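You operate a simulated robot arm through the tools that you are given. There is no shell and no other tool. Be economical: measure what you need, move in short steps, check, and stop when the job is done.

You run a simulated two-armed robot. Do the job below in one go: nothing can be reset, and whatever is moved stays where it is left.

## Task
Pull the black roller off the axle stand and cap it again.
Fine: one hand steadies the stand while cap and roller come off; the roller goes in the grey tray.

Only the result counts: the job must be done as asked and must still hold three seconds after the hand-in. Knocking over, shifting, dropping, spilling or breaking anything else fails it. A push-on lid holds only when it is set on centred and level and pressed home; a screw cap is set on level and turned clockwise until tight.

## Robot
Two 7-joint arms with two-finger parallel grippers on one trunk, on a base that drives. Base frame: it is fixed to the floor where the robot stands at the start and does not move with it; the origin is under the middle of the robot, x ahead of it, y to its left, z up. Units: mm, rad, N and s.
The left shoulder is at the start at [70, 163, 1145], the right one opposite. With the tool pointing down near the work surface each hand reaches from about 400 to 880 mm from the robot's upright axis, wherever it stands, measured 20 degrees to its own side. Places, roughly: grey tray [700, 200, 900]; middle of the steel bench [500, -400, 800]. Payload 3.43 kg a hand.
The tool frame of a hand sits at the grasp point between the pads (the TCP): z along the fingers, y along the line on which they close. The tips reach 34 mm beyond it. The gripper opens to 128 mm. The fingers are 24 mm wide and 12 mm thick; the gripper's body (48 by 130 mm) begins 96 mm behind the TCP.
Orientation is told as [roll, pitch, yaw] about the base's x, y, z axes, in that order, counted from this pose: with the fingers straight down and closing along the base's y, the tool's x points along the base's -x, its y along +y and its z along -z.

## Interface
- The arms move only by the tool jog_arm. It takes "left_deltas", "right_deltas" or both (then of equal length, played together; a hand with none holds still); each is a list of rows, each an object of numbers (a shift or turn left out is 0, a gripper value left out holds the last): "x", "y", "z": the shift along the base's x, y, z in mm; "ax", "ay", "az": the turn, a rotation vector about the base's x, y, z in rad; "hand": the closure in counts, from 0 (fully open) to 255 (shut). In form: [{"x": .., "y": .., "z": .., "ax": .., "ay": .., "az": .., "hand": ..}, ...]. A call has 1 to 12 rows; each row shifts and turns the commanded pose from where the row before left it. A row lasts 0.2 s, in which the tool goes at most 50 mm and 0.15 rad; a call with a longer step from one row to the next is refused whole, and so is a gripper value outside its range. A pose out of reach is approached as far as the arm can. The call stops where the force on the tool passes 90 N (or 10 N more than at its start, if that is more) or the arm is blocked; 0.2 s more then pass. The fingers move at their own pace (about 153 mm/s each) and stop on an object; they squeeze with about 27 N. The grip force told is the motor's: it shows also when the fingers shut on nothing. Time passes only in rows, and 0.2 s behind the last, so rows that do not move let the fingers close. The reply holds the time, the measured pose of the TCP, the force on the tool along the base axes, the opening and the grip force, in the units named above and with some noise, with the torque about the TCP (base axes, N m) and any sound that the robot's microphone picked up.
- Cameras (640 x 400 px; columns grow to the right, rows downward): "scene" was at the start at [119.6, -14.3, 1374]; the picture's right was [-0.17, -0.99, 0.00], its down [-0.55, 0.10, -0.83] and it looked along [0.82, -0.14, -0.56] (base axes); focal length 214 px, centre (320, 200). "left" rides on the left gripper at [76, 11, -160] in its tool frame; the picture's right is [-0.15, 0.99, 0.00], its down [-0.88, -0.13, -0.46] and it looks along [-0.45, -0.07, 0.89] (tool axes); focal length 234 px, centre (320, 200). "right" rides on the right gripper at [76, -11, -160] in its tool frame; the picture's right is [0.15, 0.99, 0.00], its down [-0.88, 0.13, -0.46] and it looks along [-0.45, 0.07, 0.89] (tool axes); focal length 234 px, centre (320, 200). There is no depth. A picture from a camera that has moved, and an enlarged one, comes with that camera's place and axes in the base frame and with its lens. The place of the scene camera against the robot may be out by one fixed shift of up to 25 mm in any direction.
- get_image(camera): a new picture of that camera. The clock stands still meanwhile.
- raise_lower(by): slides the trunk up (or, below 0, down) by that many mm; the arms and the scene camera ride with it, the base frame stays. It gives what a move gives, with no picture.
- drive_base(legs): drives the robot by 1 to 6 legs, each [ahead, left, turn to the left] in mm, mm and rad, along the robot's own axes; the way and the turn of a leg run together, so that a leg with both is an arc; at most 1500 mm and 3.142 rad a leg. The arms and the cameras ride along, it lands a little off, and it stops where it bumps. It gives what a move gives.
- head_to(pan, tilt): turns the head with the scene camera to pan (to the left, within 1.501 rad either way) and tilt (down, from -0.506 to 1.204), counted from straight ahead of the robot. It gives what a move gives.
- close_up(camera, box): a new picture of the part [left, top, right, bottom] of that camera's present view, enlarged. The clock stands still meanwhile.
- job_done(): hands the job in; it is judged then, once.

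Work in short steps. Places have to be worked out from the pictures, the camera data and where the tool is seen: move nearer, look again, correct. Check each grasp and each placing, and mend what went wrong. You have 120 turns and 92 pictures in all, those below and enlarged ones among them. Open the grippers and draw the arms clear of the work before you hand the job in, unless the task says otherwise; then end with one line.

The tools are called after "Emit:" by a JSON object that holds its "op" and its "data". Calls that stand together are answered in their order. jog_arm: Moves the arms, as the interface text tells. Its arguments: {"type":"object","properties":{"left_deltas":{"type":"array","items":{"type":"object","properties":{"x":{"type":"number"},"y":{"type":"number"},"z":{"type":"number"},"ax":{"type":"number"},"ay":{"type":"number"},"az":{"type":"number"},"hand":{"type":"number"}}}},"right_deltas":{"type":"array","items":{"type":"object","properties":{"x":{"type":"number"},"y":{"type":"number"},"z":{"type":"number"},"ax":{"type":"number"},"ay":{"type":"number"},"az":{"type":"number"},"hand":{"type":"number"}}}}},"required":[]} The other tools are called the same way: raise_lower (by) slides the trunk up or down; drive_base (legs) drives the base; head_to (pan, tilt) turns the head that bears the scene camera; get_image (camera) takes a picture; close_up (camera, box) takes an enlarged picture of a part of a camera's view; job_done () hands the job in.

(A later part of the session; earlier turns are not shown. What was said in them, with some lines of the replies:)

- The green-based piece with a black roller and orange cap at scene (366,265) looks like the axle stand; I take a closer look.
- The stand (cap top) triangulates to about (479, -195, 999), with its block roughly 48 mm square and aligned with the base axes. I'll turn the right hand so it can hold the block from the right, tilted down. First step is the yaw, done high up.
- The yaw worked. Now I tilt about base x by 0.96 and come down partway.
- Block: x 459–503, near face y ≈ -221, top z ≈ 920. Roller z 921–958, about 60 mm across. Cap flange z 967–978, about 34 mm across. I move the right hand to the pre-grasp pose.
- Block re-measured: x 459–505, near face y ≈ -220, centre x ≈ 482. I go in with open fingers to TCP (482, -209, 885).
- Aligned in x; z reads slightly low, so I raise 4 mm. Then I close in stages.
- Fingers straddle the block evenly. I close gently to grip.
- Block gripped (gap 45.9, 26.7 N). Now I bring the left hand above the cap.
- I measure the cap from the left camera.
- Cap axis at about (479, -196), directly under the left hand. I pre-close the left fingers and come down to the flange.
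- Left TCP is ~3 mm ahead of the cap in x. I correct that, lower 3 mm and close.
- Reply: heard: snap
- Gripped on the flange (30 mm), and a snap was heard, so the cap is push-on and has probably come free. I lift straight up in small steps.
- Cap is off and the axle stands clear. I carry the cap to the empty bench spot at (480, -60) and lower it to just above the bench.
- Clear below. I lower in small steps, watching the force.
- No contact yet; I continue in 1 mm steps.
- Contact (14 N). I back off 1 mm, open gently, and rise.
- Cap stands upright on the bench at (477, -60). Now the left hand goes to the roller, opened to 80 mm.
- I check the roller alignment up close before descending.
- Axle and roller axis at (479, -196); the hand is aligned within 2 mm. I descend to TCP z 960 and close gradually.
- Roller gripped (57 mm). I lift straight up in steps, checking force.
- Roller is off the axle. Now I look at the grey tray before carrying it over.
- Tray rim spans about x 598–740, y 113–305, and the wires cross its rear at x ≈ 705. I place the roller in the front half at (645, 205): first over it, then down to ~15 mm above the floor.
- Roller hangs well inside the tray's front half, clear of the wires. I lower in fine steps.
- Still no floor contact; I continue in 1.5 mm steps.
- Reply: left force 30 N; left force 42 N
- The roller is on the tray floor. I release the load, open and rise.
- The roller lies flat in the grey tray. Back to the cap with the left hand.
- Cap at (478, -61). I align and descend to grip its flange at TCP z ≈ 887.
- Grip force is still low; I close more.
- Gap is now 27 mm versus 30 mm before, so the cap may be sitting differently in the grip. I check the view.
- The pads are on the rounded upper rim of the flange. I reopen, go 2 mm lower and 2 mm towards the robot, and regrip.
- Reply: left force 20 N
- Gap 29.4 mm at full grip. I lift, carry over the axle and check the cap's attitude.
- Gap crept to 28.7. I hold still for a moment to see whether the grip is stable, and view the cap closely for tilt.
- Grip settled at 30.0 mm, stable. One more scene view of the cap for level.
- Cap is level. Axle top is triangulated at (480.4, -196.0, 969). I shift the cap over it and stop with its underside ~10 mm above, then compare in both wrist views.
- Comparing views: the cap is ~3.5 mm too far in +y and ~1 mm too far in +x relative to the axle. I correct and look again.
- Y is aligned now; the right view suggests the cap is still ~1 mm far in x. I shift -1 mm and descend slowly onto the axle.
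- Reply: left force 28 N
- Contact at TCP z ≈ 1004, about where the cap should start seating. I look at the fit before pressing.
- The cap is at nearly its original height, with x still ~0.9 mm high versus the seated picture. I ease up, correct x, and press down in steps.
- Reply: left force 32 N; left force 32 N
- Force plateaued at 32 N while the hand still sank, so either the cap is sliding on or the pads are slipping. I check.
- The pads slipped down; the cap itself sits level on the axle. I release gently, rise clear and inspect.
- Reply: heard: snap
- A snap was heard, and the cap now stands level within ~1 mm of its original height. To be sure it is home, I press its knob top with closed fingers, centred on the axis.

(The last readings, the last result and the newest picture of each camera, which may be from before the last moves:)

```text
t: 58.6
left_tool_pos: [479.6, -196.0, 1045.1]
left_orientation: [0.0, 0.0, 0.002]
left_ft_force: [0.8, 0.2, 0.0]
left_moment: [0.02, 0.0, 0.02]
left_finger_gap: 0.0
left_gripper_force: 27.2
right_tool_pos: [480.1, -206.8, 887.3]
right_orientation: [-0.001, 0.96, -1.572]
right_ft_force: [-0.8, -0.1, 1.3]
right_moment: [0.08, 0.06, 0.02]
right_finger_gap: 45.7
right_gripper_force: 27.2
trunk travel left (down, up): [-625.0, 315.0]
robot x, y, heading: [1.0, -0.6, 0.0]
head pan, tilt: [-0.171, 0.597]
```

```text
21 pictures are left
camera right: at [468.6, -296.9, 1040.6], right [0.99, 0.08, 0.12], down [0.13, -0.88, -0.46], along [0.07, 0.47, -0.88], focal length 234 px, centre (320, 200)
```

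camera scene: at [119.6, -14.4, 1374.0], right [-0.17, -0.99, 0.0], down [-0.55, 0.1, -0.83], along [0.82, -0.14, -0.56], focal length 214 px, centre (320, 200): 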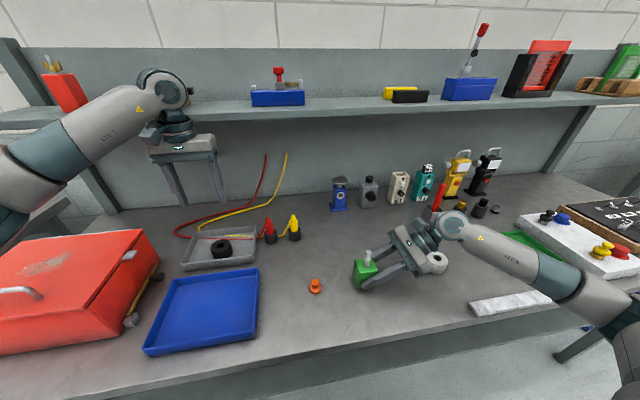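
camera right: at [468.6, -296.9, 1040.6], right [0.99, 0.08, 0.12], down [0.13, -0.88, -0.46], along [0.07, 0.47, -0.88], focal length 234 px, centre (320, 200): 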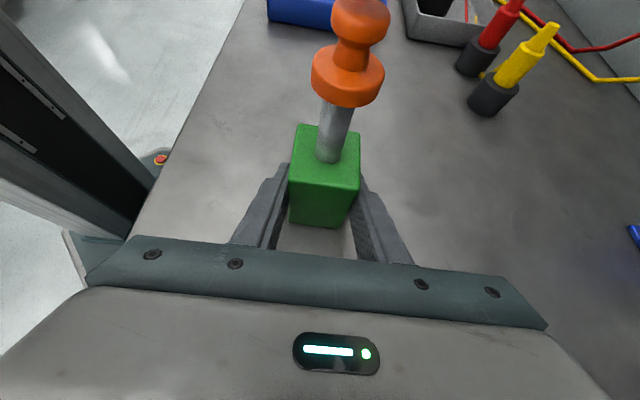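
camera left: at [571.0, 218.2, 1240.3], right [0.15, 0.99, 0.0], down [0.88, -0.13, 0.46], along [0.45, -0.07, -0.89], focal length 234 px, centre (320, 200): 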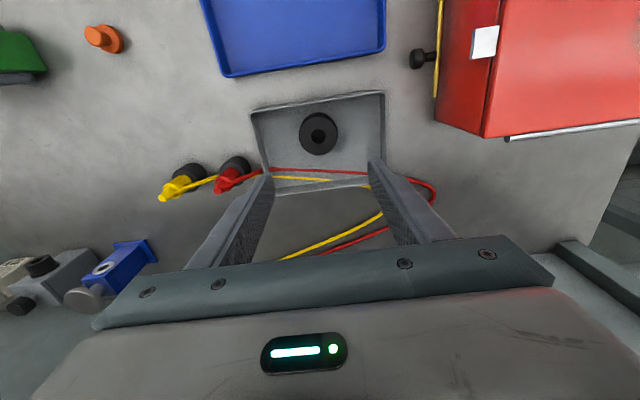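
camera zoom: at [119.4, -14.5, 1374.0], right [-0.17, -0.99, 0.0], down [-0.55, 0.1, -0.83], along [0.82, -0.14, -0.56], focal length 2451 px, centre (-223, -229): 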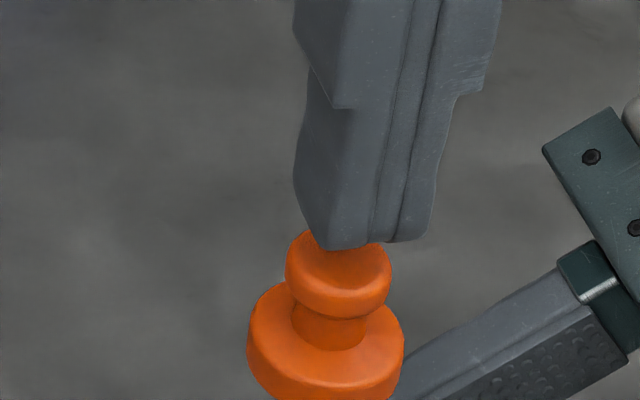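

Fingers hover over the knob. I press down in small steps, watching the force.

Emit:
{"op": "jog_arm", "data": {"left_deltas": [{"z": -4}, {"z": -3}, {"z": -2}, {}]}}

Emit:
{"op": "jog_arm", "data": {"left_deltas": [{"z": -2}, {}]}}

Emit:
{"op": "jog_arm", "data": {"left_deltas": [{"z": -2}, {}]}}

```text
t: 59.6
left_tool_pos: [480.4, -193.5, 1036.2]
left_orientation: [0.0, 0.0, 0.001]
left_ft_force: [0.4, -0.5, -0.7]
left_moment: [-0.04, 0.0, 0.0]
left_finger_gap: 0.0
left_gripper_force: 27.2
right_tool_pos: [481.0, -209.4, 887.3]
right_orientation: [0.001, 0.96, -1.571]
right_ft_force: [-0.2, -0.4, 1.7]
right_moment: [0.08, 0.07, 0.04]
right_finger_gap: 45.7
right_gripper_force: 26.8
trunk travel left (down, up): [-625.0, 315.0]
robot x, y, heading: [0.8, 3.7, 0.001]
head pan, tilt: [-0.171, 0.597]
```

```text
t: 60.2
left_tool_pos: [480.7, -192.2, 1035.0]
left_orientation: [-0.001, 0.0, 0.001]
left_ft_force: [-1.2, -2.0, 6.9]
left_moment: [-0.06, 0.05, 0.03]
left_finger_gap: 0.0
left_gripper_force: 26.8
right_tool_pos: [479.0, -208.8, 886.5]
right_orientation: [-0.001, 0.96, -1.571]
right_ft_force: [3.1, 0.6, 0.4]
right_moment: [-0.07, 0.11, -0.02]
right_finger_gap: 45.9
right_gripper_force: 26.6
trunk travel left (down, up): [-625.0, 315.0]
robot x, y, heading: [3.0, 0.0, -0.002]
head pan, tilt: [-0.171, 0.597]
```

```text
t: 60.8
left_tool_pos: [481.2, -192.7, 1034.8]
left_orientation: [-0.003, -0.003, 0.002]
left_ft_force: [-0.6, -2.3, 26.1]
left_moment: [-0.17, 0.02, -0.04]
left_finger_gap: 0.0
left_gripper_force: 27.0
right_tool_pos: [480.7, -208.6, 886.8]
right_orientation: [0.003, 0.96, -1.571]
right_ft_force: [6.5, 2.0, -5.3]
right_moment: [-0.02, -0.06, -0.21]
right_finger_gap: 45.7
right_gripper_force: 27.2
trunk travel left (down, up): [-625.0, 315.0]
robot x, y, heading: [-1.2, -0.2, -0.0]
head pan, tilt: [-0.171, 0.597]
```

Contact on the knob top; I press further.

Emit:
{"op": "jog_arm", "data": {"left_deltas": [{"z": -2}, {}]}}

Emit:
{"op": "jog_arm", "data": {"left_deltas": [{"z": -2}, {}]}}

Emit:
{"op": "close_up", "data": {"camera": "scene", "box": [350, 235, 385, 270]}}

```text
t: 61.4
left_tool_pos: [481.1, -193.2, 1034.8]
left_orientation: [-0.005, -0.004, 0.0]
left_ft_force: [-1.2, 3.0, 55.0]
left_moment: [0.07, 0.09, -0.12]
left_finger_gap: 0.0
left_gripper_force: 27.1
right_tool_pos: [479.7, -208.0, 887.0]
right_orientation: [0.004, 0.958, -1.571]
right_ft_force: [13.1, -4.4, -15.1]
right_moment: [0.5, 0.03, -0.14]
right_finger_gap: 45.7
right_gripper_force: 27.5
trunk travel left (down, up): [-625.0, 315.0]
robot x, y, heading: [0.0, 0.6, 0.002]
head pan, tilt: [-0.171, 0.597]
```

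```text
t: 62.0
left_tool_pos: [481.0, -193.8, 1034.5]
left_orientation: [-0.007, -0.006, 0.0]
left_ft_force: [-1.8, 8.5, 70.5]
left_moment: [0.19, 0.09, 0.01]
left_finger_gap: 0.0
left_gripper_force: 27.1
right_tool_pos: [479.1, -208.0, 887.7]
right_orientation: [0.005, 0.957, -1.567]
right_ft_force: [18.5, -9.9, -18.8]
right_moment: [-0.04, 0.28, -0.05]
right_finger_gap: 45.9
right_gripper_force: 27.4
trunk travel left (down, up): [-625.0, 315.0]
robot x, y, heading: [-4.5, 2.3, 0.003]
head pan, tilt: [-0.171, 0.597]
```

```text
11.43 times, centred on (368, 252) of scene
camera zoom: at [117.7, -12.8, 1374.5], right [-0.17, -0.99, 0.0], down [-0.55, 0.09, -0.83], along [0.82, -0.14, -0.56], focal length 2451 px, centre (-223, -400)
```

zoom: 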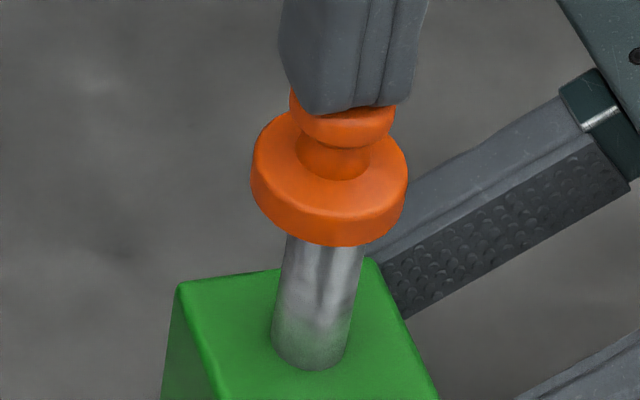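

No snap at 70 N and the cap is rigid. I press a bit more, then unload and compare with the original seated view.

Emit:
{"op": "jog_arm", "data": {"left_deltas": [{"z": -1.5}, {}, {}]}}

Emit:
{"op": "jog_arm", "data": {"left_deltas": [{"z": 6}, {"z": 5}, {"z": 20}, {"z": 20}, {}]}}

Emit:
{"op": "close_up", "data": {"camera": "right", "box": [260, 0, 420, 120]}}

Emit:
{"op": "close_up", "data": {"camera": "scene", "box": [326, 225, 406, 300]}}

```text
t: 62.8
left_tool_pos: [480.0, -193.9, 1035.5]
left_orientation: [-0.011, -0.008, -0.001]
left_ft_force: [-3.1, 11.0, 79.2]
left_moment: [0.27, 0.15, -0.02]
left_finger_gap: 0.3
left_gripper_force: 27.6
right_tool_pos: [478.2, -209.4, 888.5]
right_orientation: [0.008, 0.958, -1.567]
right_ft_force: [21.9, -12.0, -14.6]
right_moment: [0.02, 0.48, -0.1]
right_finger_gap: 45.9
right_gripper_force: 27.1
trunk travel left (down, up): [-625.0, 315.0]
robot x, y, heading: [-1.6, -1.7, 0.004]
head pan, tilt: [-0.171, 0.597]
```

```text
t: 64.0
left_tool_pos: [480.2, -192.4, 1079.2]
left_orientation: [0.001, -0.003, 0.002]
left_ft_force: [0.2, 0.5, 0.3]
left_moment: [-0.01, -0.02, -0.02]
left_finger_gap: 0.0
left_gripper_force: 26.6
right_tool_pos: [478.8, -207.8, 889.0]
right_orientation: [0.0, 0.962, -1.567]
right_ft_force: [-3.8, 5.0, 14.9]
right_moment: [-0.04, 0.05, -0.02]
right_finger_gap: 46.0
right_gripper_force: 27.5
trunk travel left (down, up): [-625.0, 315.0]
robot x, y, heading: [0.0, 0.2, 0.002]
head pan, tilt: [-0.171, 0.597]
```

```text
3.33 times, centred on (340, 60) of right
camera zoom: at [466.9, -295.3, 1042.0], right [0.99, 0.09, 0.12], down [0.13, -0.88, -0.46], along [0.07, 0.47, -0.88], focal length 781 px, centre (253, 667)
```

zoom: 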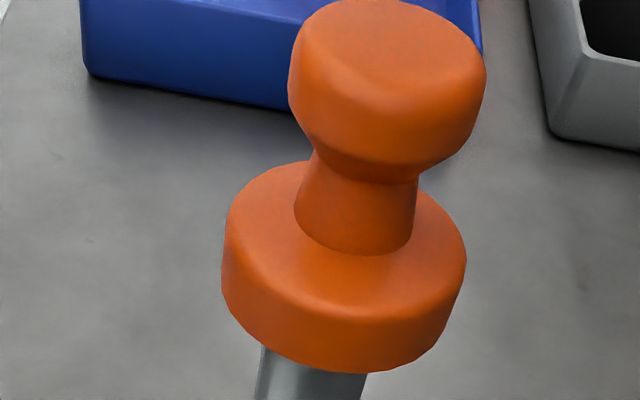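

```text
5.33 times, centred on (366, 262) of scene
camera zoom: at [117.6, -13.0, 1374.2], right [-0.17, -0.99, 0.0], down [-0.55, 0.09, -0.83], along [0.82, -0.14, -0.56], focal length 1144 px, centre (75, -133)
```

zoom: 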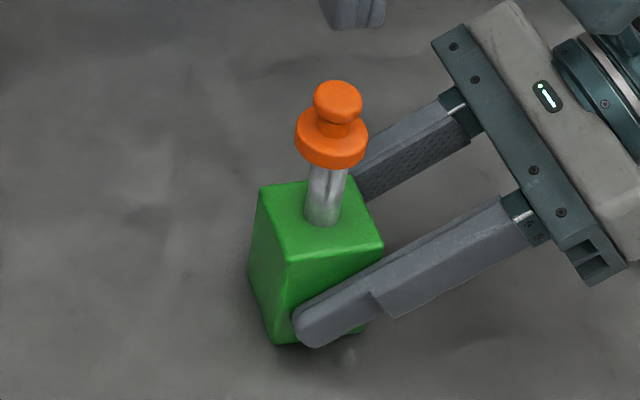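

The cap sits level at its original height. To be sure it is locked, I'll do a gentle centred pull test: open, then check alignment first.

Emit:
{"op": "jog_arm", "data": {"left_deltas": [{"hand": 160}, {}, {}]}}

Emit:
{"op": "close_up", "data": {"camera": "left", "box": [270, 110, 370, 190]}}

```text
t: 64.8
left_tool_pos: [480.9, -192.3, 1078.7]
left_orientation: [-0.002, -0.002, 0.001]
left_ft_force: [0.5, -0.1, 0.6]
left_moment: [0.0, -0.05, 0.04]
left_finger_gap: 47.8
left_gripper_force: 0.1
right_tool_pos: [478.4, -207.1, 888.0]
right_orientation: [0.004, 0.961, -1.567]
right_ft_force: [-4.9, 6.1, 18.0]
right_moment: [-0.05, 0.26, -0.09]
right_finger_gap: 45.8
right_gripper_force: 27.1
trunk travel left (down, up): [-625.0, 315.0]
robot x, y, heading: [0.1, 1.2, 0.003]
head pan, tilt: [-0.171, 0.597]
```

```text
5.00 times, centred on (320, 150) of left
camera zoom: at [404.4, -180.6, 1238.7], right [0.15, 0.99, 0.0], down [0.88, -0.13, 0.46], along [0.45, -0.07, -0.89], focal length 1171 px, centre (320, 450)
```

zoom: 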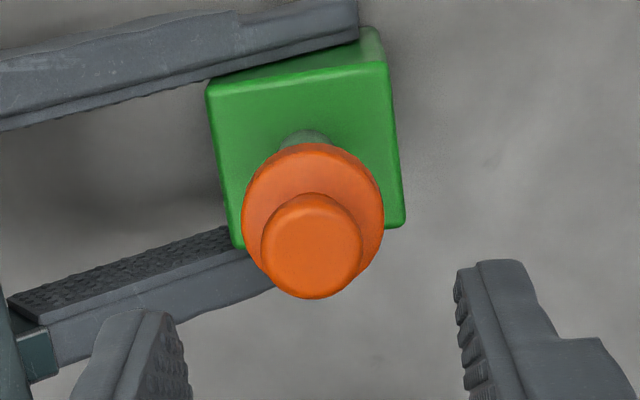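

The cap is sitting ~2 mm off-centre in +y, so I can't trust the fit. The right hand also carries ~18 N of strain after the pressing. I first relax and regrip the right hand on the block.

Emit:
{"op": "jog_arm", "data": {"right_deltas": [{"hand": 168}, {"hand": 158}, {"hand": 152}, {}, {"hand": 160}, {"hand": 165}, {"hand": 172}, {"hand": 180}, {}]}}

Emit:
{"op": "close_up", "data": {"camera": "left", "box": [270, 110, 370, 190]}}

Emit:
{"op": "close_up", "data": {"camera": "right", "box": [260, 0, 420, 120]}}

```text
t: 66.8
left_tool_pos: [482.7, -193.7, 1078.2]
left_orientation: [-0.001, 0.001, 0.0]
left_ft_force: [-0.4, -0.6, -0.5]
left_moment: [0.02, 0.01, -0.02]
left_finger_gap: 47.6
left_gripper_force: 0.0
right_tool_pos: [479.5, -208.1, 887.2]
right_orientation: [0.001, 0.959, -1.571]
right_ft_force: [-0.7, -0.9, 0.2]
right_moment: [-0.07, 0.02, -0.01]
right_finger_gap: 46.0
right_gripper_force: 26.9
trunk travel left (down, up): [-625.0, 315.0]
robot x, y, heading: [1.3, 1.3, 0.001]
head pan, tilt: [-0.171, 0.597]
```

```text
5.00 times, centred on (320, 150) of left
camera zoom: at [406.3, -182.2, 1237.6], right [0.15, 0.99, 0.0], down [0.88, -0.13, 0.46], along [0.45, -0.07, -0.89], focal length 1171 px, centre (320, 450)
```

zoom: 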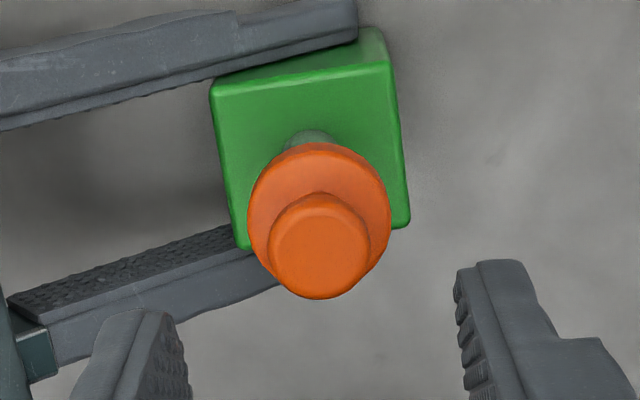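

```text
3.33 times, centred on (340, 60) of right
camera zoom: at [468.7, -297.0, 1040.4], right [0.99, 0.08, 0.12], down [0.13, -0.88, -0.46], along [0.07, 0.47, -0.88], focal length 781 px, centre (253, 667)
```

zoom: 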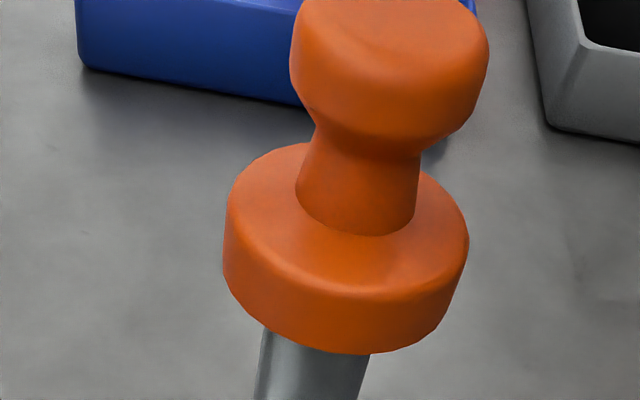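

Strain is gone. Both views agree the cap is about 2.4 mm off in +y and 0.6 mm in +x. I centre the left hand on the axle's y, descend and grip the flange to draw it back to centre.

Emit:
{"op": "jog_arm", "data": {"left_deltas": [{"x": -1.5, "y": -2.3, "z": -30}, {"z": -30}, {"z": -20}, {}, {"hand": 180}, {"hand": 188}, {"hand": 200}, {}, {}]}}

Emit:
{"op": "close_up", "data": {"camera": "left", "box": [270, 120, 370, 220]}}

```text
t: 68.8
left_tool_pos: [481.9, -195.6, 997.9]
left_orientation: [0.0, 0.0, 0.0]
left_ft_force: [-1.1, 0.5, -0.5]
left_moment: [-0.01, -0.04, 0.02]
left_finger_gap: 30.2
left_gripper_force: 27.1
right_tool_pos: [480.2, -209.1, 886.5]
right_orientation: [0.001, 0.961, -1.57]
right_ft_force: [0.4, 0.0, 0.1]
right_moment: [-0.13, -0.03, 0.0]
right_finger_gap: 45.8
right_gripper_force: 27.5
trunk travel left (down, up): [-625.0, 315.0]
robot x, y, heading: [-0.2, 0.3, 0.0]
head pan, tilt: [-0.171, 0.597]
heard: snap
```

```text
4.00 times, centred on (320, 170) of left
camera zoom: at [405.6, -184.6, 1157.6], right [0.15, 0.99, 0.0], down [0.88, -0.13, 0.46], along [0.45, -0.07, -0.89], focal length 937 px, centre (320, 320)
```

zoom: 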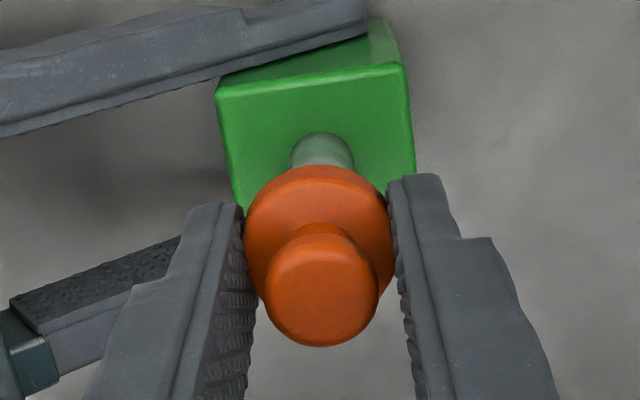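

Cap is now centred with the axle in both directions, and another snap was heard, meaning the off-centre fit let go. Now I press down with the grip in small steps, listening.

Emit:
{"op": "jog_arm", "data": {"left_deltas": [{"z": -1.5}, {}]}}

Emit:
{"op": "jog_arm", "data": {"left_deltas": [{"z": -1}, {}]}}

Emit:
{"op": "close_up", "data": {"camera": "right", "box": [260, 0, 420, 120]}}

```text
t: 69.4
left_tool_pos: [481.5, -195.6, 995.5]
left_orientation: [-0.002, 0.0, 0.002]
left_ft_force: [-1.7, 0.1, 11.9]
left_moment: [0.01, 0.05, -0.02]
left_finger_gap: 30.2
left_gripper_force: 26.9
right_tool_pos: [480.2, -209.6, 885.3]
right_orientation: [0.001, 0.959, -1.572]
right_ft_force: [4.4, -0.1, -2.2]
right_moment: [0.08, 0.03, -0.06]
right_finger_gap: 46.0
right_gripper_force: 26.9
trunk travel left (down, up): [-625.0, 315.0]
robot x, y, heading: [1.6, -0.5, -0.004]
head pan, tilt: [-0.171, 0.597]
```

```text
t: 70.0
left_tool_pos: [481.0, -196.0, 996.9]
left_orientation: [-0.002, -0.001, 0.001]
left_ft_force: [0.6, -0.9, 24.3]
left_moment: [0.03, -0.03, -0.01]
left_finger_gap: 29.8
left_gripper_force: 27.0
right_tool_pos: [480.0, -209.6, 886.8]
right_orientation: [-0.001, 0.959, -1.571]
right_ft_force: [5.6, 0.1, -7.3]
right_moment: [0.04, -0.19, -0.22]
right_finger_gap: 45.6
right_gripper_force: 26.7
trunk travel left (down, up): [-625.0, 315.0]
robot x, y, heading: [0.6, -1.9, 0.001]
head pan, tilt: [-0.171, 0.597]
```

```text
3.33 times, centred on (340, 60) of right
camera zoom: at [468.7, -296.8, 1040.5], right [0.99, 0.08, 0.12], down [0.13, -0.88, -0.46], along [0.07, 0.47, -0.88], focal length 781 px, centre (253, 667)
```

zoom: 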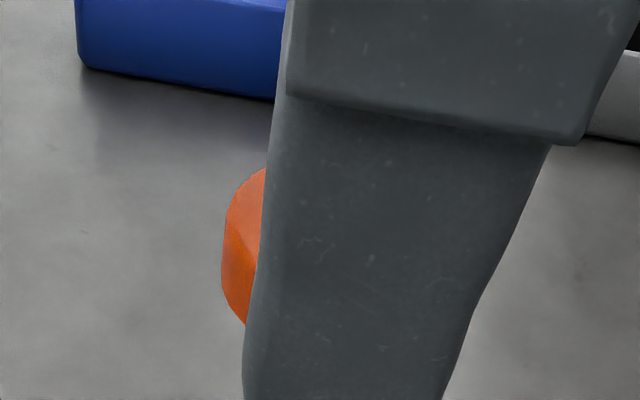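

Cap is rigid against the stand, within 0.5 mm of the original place. I unload to a few newtons and open straight away, without lifting the cap.

Emit:
{"op": "jog_arm", "data": {"left_deltas": [{"z": 1.6}, {}]}}

Emit:
{"op": "jog_arm", "data": {"left_deltas": [{"hand": 195}, {"hand": 188}, {"hand": 180}, {"hand": 160}, {}]}}

Emit:
{"op": "close_up", "data": {"camera": "left", "box": [270, 120, 370, 220]}}

```text
t: 70.6
left_tool_pos: [480.6, -195.5, 996.8]
left_orientation: [0.002, 0.0, 0.001]
left_ft_force: [2.5, 0.9, 9.2]
left_moment: [0.04, -0.1, -0.04]
left_finger_gap: 30.2
left_gripper_force: 26.8
right_tool_pos: [478.8, -207.8, 887.5]
right_orientation: [-0.001, 0.959, -1.571]
right_ft_force: [-2.2, -2.3, -3.1]
right_moment: [-0.17, -0.24, 0.11]
right_finger_gap: 45.7
right_gripper_force: 27.3
trunk travel left (down, up): [-625.0, 315.0]
robot x, y, heading: [1.0, -1.3, 0.003]
head pan, tilt: [-0.171, 0.597]
```

```text
t: 71.8
left_tool_pos: [479.5, -196.5, 997.3]
left_orientation: [0.001, 0.0, 0.003]
left_ft_force: [0.5, 0.2, 0.0]
left_moment: [-0.02, 0.02, -0.02]
left_finger_gap: 47.7
left_gripper_force: 0.1
right_tool_pos: [480.2, -209.8, 887.1]
right_orientation: [0.0, 0.96, -1.572]
right_ft_force: [0.5, 0.4, 0.2]
right_moment: [-0.08, 0.02, -0.02]
right_finger_gap: 45.9
right_gripper_force: 26.7
trunk travel left (down, up): [-625.0, 315.0]
robot x, y, heading: [0.9, 2.0, 0.002]
head pan, tilt: [-0.171, 0.597]
heard: snap
```

```text
4.00 times, centred on (320, 170) of left
camera zoom: at [404.9, -184.8, 1157.1], right [0.15, 0.99, 0.0], down [0.88, -0.13, 0.46], along [0.45, -0.07, -0.89], focal length 937 px, centre (320, 320)
```

zoom: 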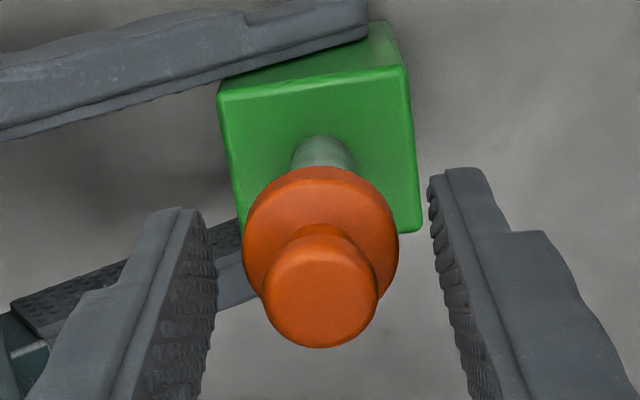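

The pattern is now clear: gripping the cap frees it (snap) and releasing it seated latches it (snap). This time it is centred. I rise clear and compare it with the original view.

Emit:
{"op": "jog_arm", "data": {"left_deltas": [{"z": 20}, {"z": 30}, {"z": 30}, {}]}}

Emit:
{"op": "close_up", "data": {"camera": "right", "box": [260, 0, 420, 120]}}

Emit:
{"op": "close_up", "data": {"camera": "left", "box": [270, 110, 370, 190]}}

```text
t: 72.8
left_tool_pos: [482.7, -195.7, 1079.0]
left_orientation: [0.001, -0.001, 0.0]
left_ft_force: [-0.1, 0.6, 0.9]
left_moment: [-0.01, 0.02, 0.01]
left_finger_gap: 47.9
left_gripper_force: 0.1
right_tool_pos: [479.7, -209.7, 887.0]
right_orientation: [0.0, 0.96, -1.571]
right_ft_force: [-1.7, -0.2, 0.7]
right_moment: [-0.04, 0.0, 0.02]
right_finger_gap: 45.9
right_gripper_force: 26.7
trunk travel left (down, up): [-625.0, 315.0]
robot x, y, heading: [-2.1, 3.4, 0.0]
head pan, tilt: [-0.171, 0.597]
```

```text
3.33 times, centred on (340, 60) of right
camera zoom: at [468.9, -297.0, 1040.4], right [0.99, 0.08, 0.12], down [0.13, -0.88, -0.46], along [0.07, 0.47, -0.88], focal length 781 px, centre (253, 667)
```

zoom: 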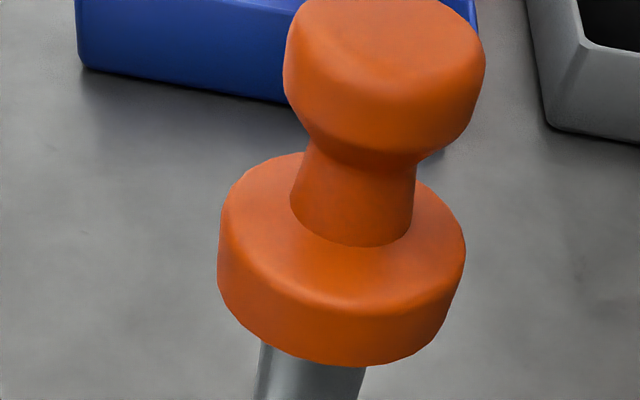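

```text
5.00 times, centred on (320, 150) of left
camera zoom: at [406.2, -183.2, 1238.0], right [0.15, 0.99, 0.0], down [0.88, -0.13, 0.46], along [0.45, -0.07, -0.89], focal length 1171 px, centre (320, 450)
```

zoom: 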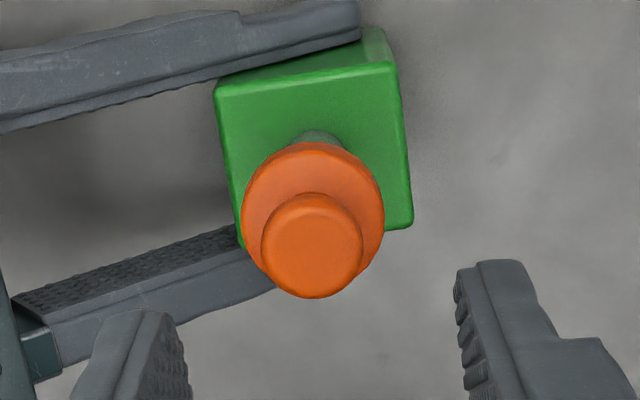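

The cap's outline now matches the original seated picture to a pixel or two. As insurance I give a modest centred press on the knob with closed fingers.

Emit:
{"op": "jog_arm", "data": {"left_deltas": [{"x": -2, "y": -1.5, "hand": 255}, {}, {}, {"z": -20}, {"z": -18}, {"z": -5}, {}]}}

Emit:
{"op": "jog_arm", "data": {"left_deltas": [{"z": -2}, {"z": -1}, {}]}}

```text
t: 74.4
left_tool_pos: [478.7, -199.0, 1034.4]
left_orientation: [-0.002, -0.003, 0.0]
left_ft_force: [0.2, 0.9, 10.5]
left_moment: [0.04, 0.01, 0.02]
left_finger_gap: 0.0
left_gripper_force: 26.8
right_tool_pos: [479.8, -207.6, 887.3]
right_orientation: [0.0, 0.959, -1.57]
right_ft_force: [0.1, -1.4, -1.6]
right_moment: [0.14, -0.07, -0.05]
right_finger_gap: 45.5
right_gripper_force: 27.7
trunk travel left (down, up): [-625.0, 315.0]
robot x, y, heading: [-1.0, 0.9, 0.003]
head pan, tilt: [-0.171, 0.597]
```

```text
t: 75.2
left_tool_pos: [479.9, -199.3, 1033.9]
left_orientation: [-0.005, -0.002, 0.001]
left_ft_force: [-0.2, 0.4, 53.8]
left_moment: [0.17, -0.02, -0.04]
left_finger_gap: 0.0
left_gripper_force: 26.8
right_tool_pos: [479.5, -208.5, 886.5]
right_orientation: [0.0, 0.957, -1.574]
right_ft_force: [12.2, -0.9, -17.2]
right_moment: [0.26, -0.02, -0.3]
right_finger_gap: 45.7
right_gripper_force: 27.1
trunk travel left (down, up): [-625.0, 315.0]
robot x, y, heading: [-0.5, 2.0, -0.001]
head pan, tilt: [-0.171, 0.597]
```

Pressed with 54 N, firm and silent, so it was already home. I lift the left hand away up and to the left, then check.

Emit:
{"op": "jog_arm", "data": {"left_deltas": [{"z": 4}, {"z": 10}, {"z": 40}, {"z": 45}, {"z": 45}, {"y": 45, "z": 20}, {"y": 45}, {"y": 45}, {"y": 45}, {"y": 45}, {}]}}

Emit:
{"op": "close_up", "data": {"camera": "right", "box": [260, 0, 420, 120]}}

```text
t: 77.6
left_tool_pos: [479.0, 26.9, 1193.9]
left_orientation: [-0.001, 0.001, 0.0]
left_ft_force: [0.7, -0.3, 1.2]
left_moment: [0.02, 0.02, 0.01]
left_finger_gap: 0.0
left_gripper_force: 26.7
right_tool_pos: [480.3, -209.1, 886.2]
right_orientation: [0.0, 0.961, -1.571]
right_ft_force: [0.6, 0.5, 0.3]
right_moment: [-0.04, 0.07, -0.02]
right_finger_gap: 45.9
right_gripper_force: 26.7
trunk travel left (down, up): [-625.0, 315.0]
robot x, y, heading: [-2.4, -5.9, -0.003]
head pan, tilt: [-0.171, 0.597]
```

```text
3.33 times, centred on (340, 60) of right
camera zoom: at [468.8, -297.7, 1040.4], right [0.99, 0.08, 0.12], down [0.13, -0.88, -0.46], along [0.07, 0.47, -0.88], focal length 781 px, centre (253, 667)
```

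zoom: 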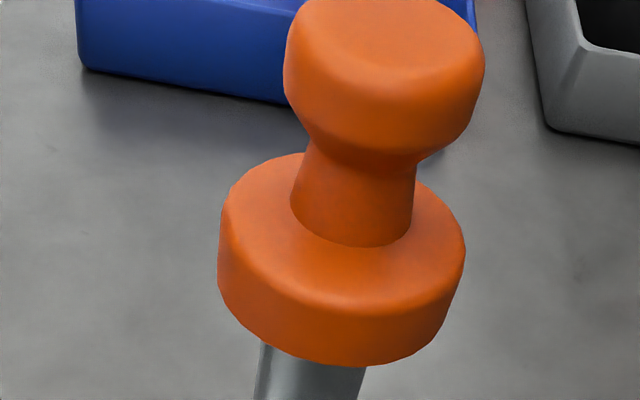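

The cap is seated and unchanged. Now I release the block gently and back the right hand out along its own axis, opening the left as well.

Emit:
{"op": "jog_arm", "data": {"right_deltas": [{"hand": 168}, {"hand": 155}, {"hand": 120}, {"hand": 60}, {}, {"y": -20, "z": 14}, {"y": -33, "z": 23}, {"y": -33, "z": 24}, {"y": -30, "z": 30}, {"z": 45}, {"z": 45}, {"z": 40}], "left_deltas": [{"hand": 120}, {"hand": 0}, {}, {}, {}, {"y": 20}, {"y": 20}, {}, {}, {}, {}, {}]}}

Emit:
{"op": "get_image", "data": {"camera": "scene"}}

Emit:
{"op": "close_up", "data": {"camera": "scene", "box": [326, 225, 406, 300]}}

```text
t: 80.2
left_tool_pos: [478.3, 70.3, 1195.3]
left_orientation: [-0.002, -0.001, 0.001]
left_ft_force: [-0.5, -0.2, -0.8]
left_moment: [-0.02, 0.03, 0.01]
left_finger_gap: 128.0
left_gripper_force: 0.0
right_tool_pos: [479.0, -323.3, 1109.3]
right_orientation: [-0.001, 0.959, -1.572]
right_ft_force: [-0.4, 0.2, 0.4]
right_moment: [-0.03, 0.01, -0.02]
right_finger_gap: 97.9
right_gripper_force: 0.0
trunk travel left (down, up): [-625.0, 315.0]
robot x, y, heading: [-1.4, -3.1, -0.007]
head pan, tilt: [-0.171, 0.597]
```

```text
8 pictures are left
camera scene: at [120.0, -13.6, 1373.9], right [-0.17, -0.99, 0.0], down [-0.55, 0.1, -0.83], along [0.81, -0.14, -0.56], focal length 214 px, centre (320, 200)
```

scene: 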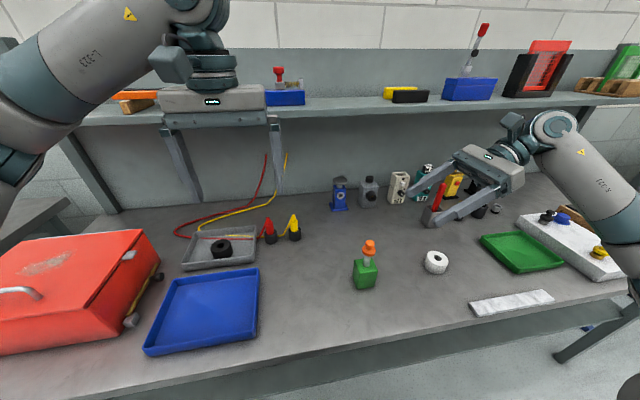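

```text
5.33 times, centred on (366, 262) of scene
camera zoom: at [120.0, -13.6, 1373.9], right [-0.17, -0.99, 0.0], down [-0.55, 0.1, -0.83], along [0.81, -0.14, -0.56], focal length 1144 px, centre (75, -133)
```

zoom: 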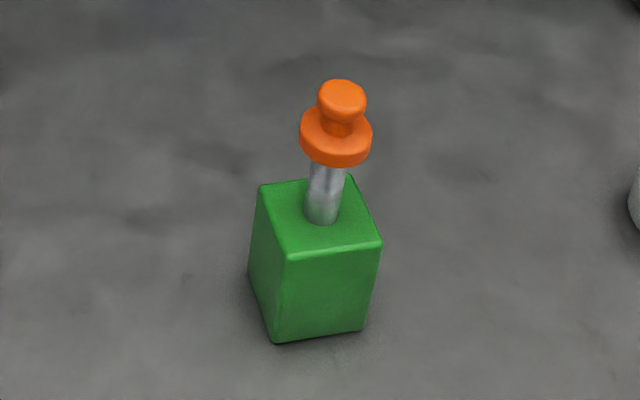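

The stand is in its original place with the cap seated as before, the roller lies in the grey tray, and both arms are clear and open. I hand the job in.

Emit:
{"op": "job_done", "data": {}}

```text
The job is handed in.
```

The black roller is in the grey tray, and the orange cap is back on the axle stand, centred and pressed home with about 54 N.
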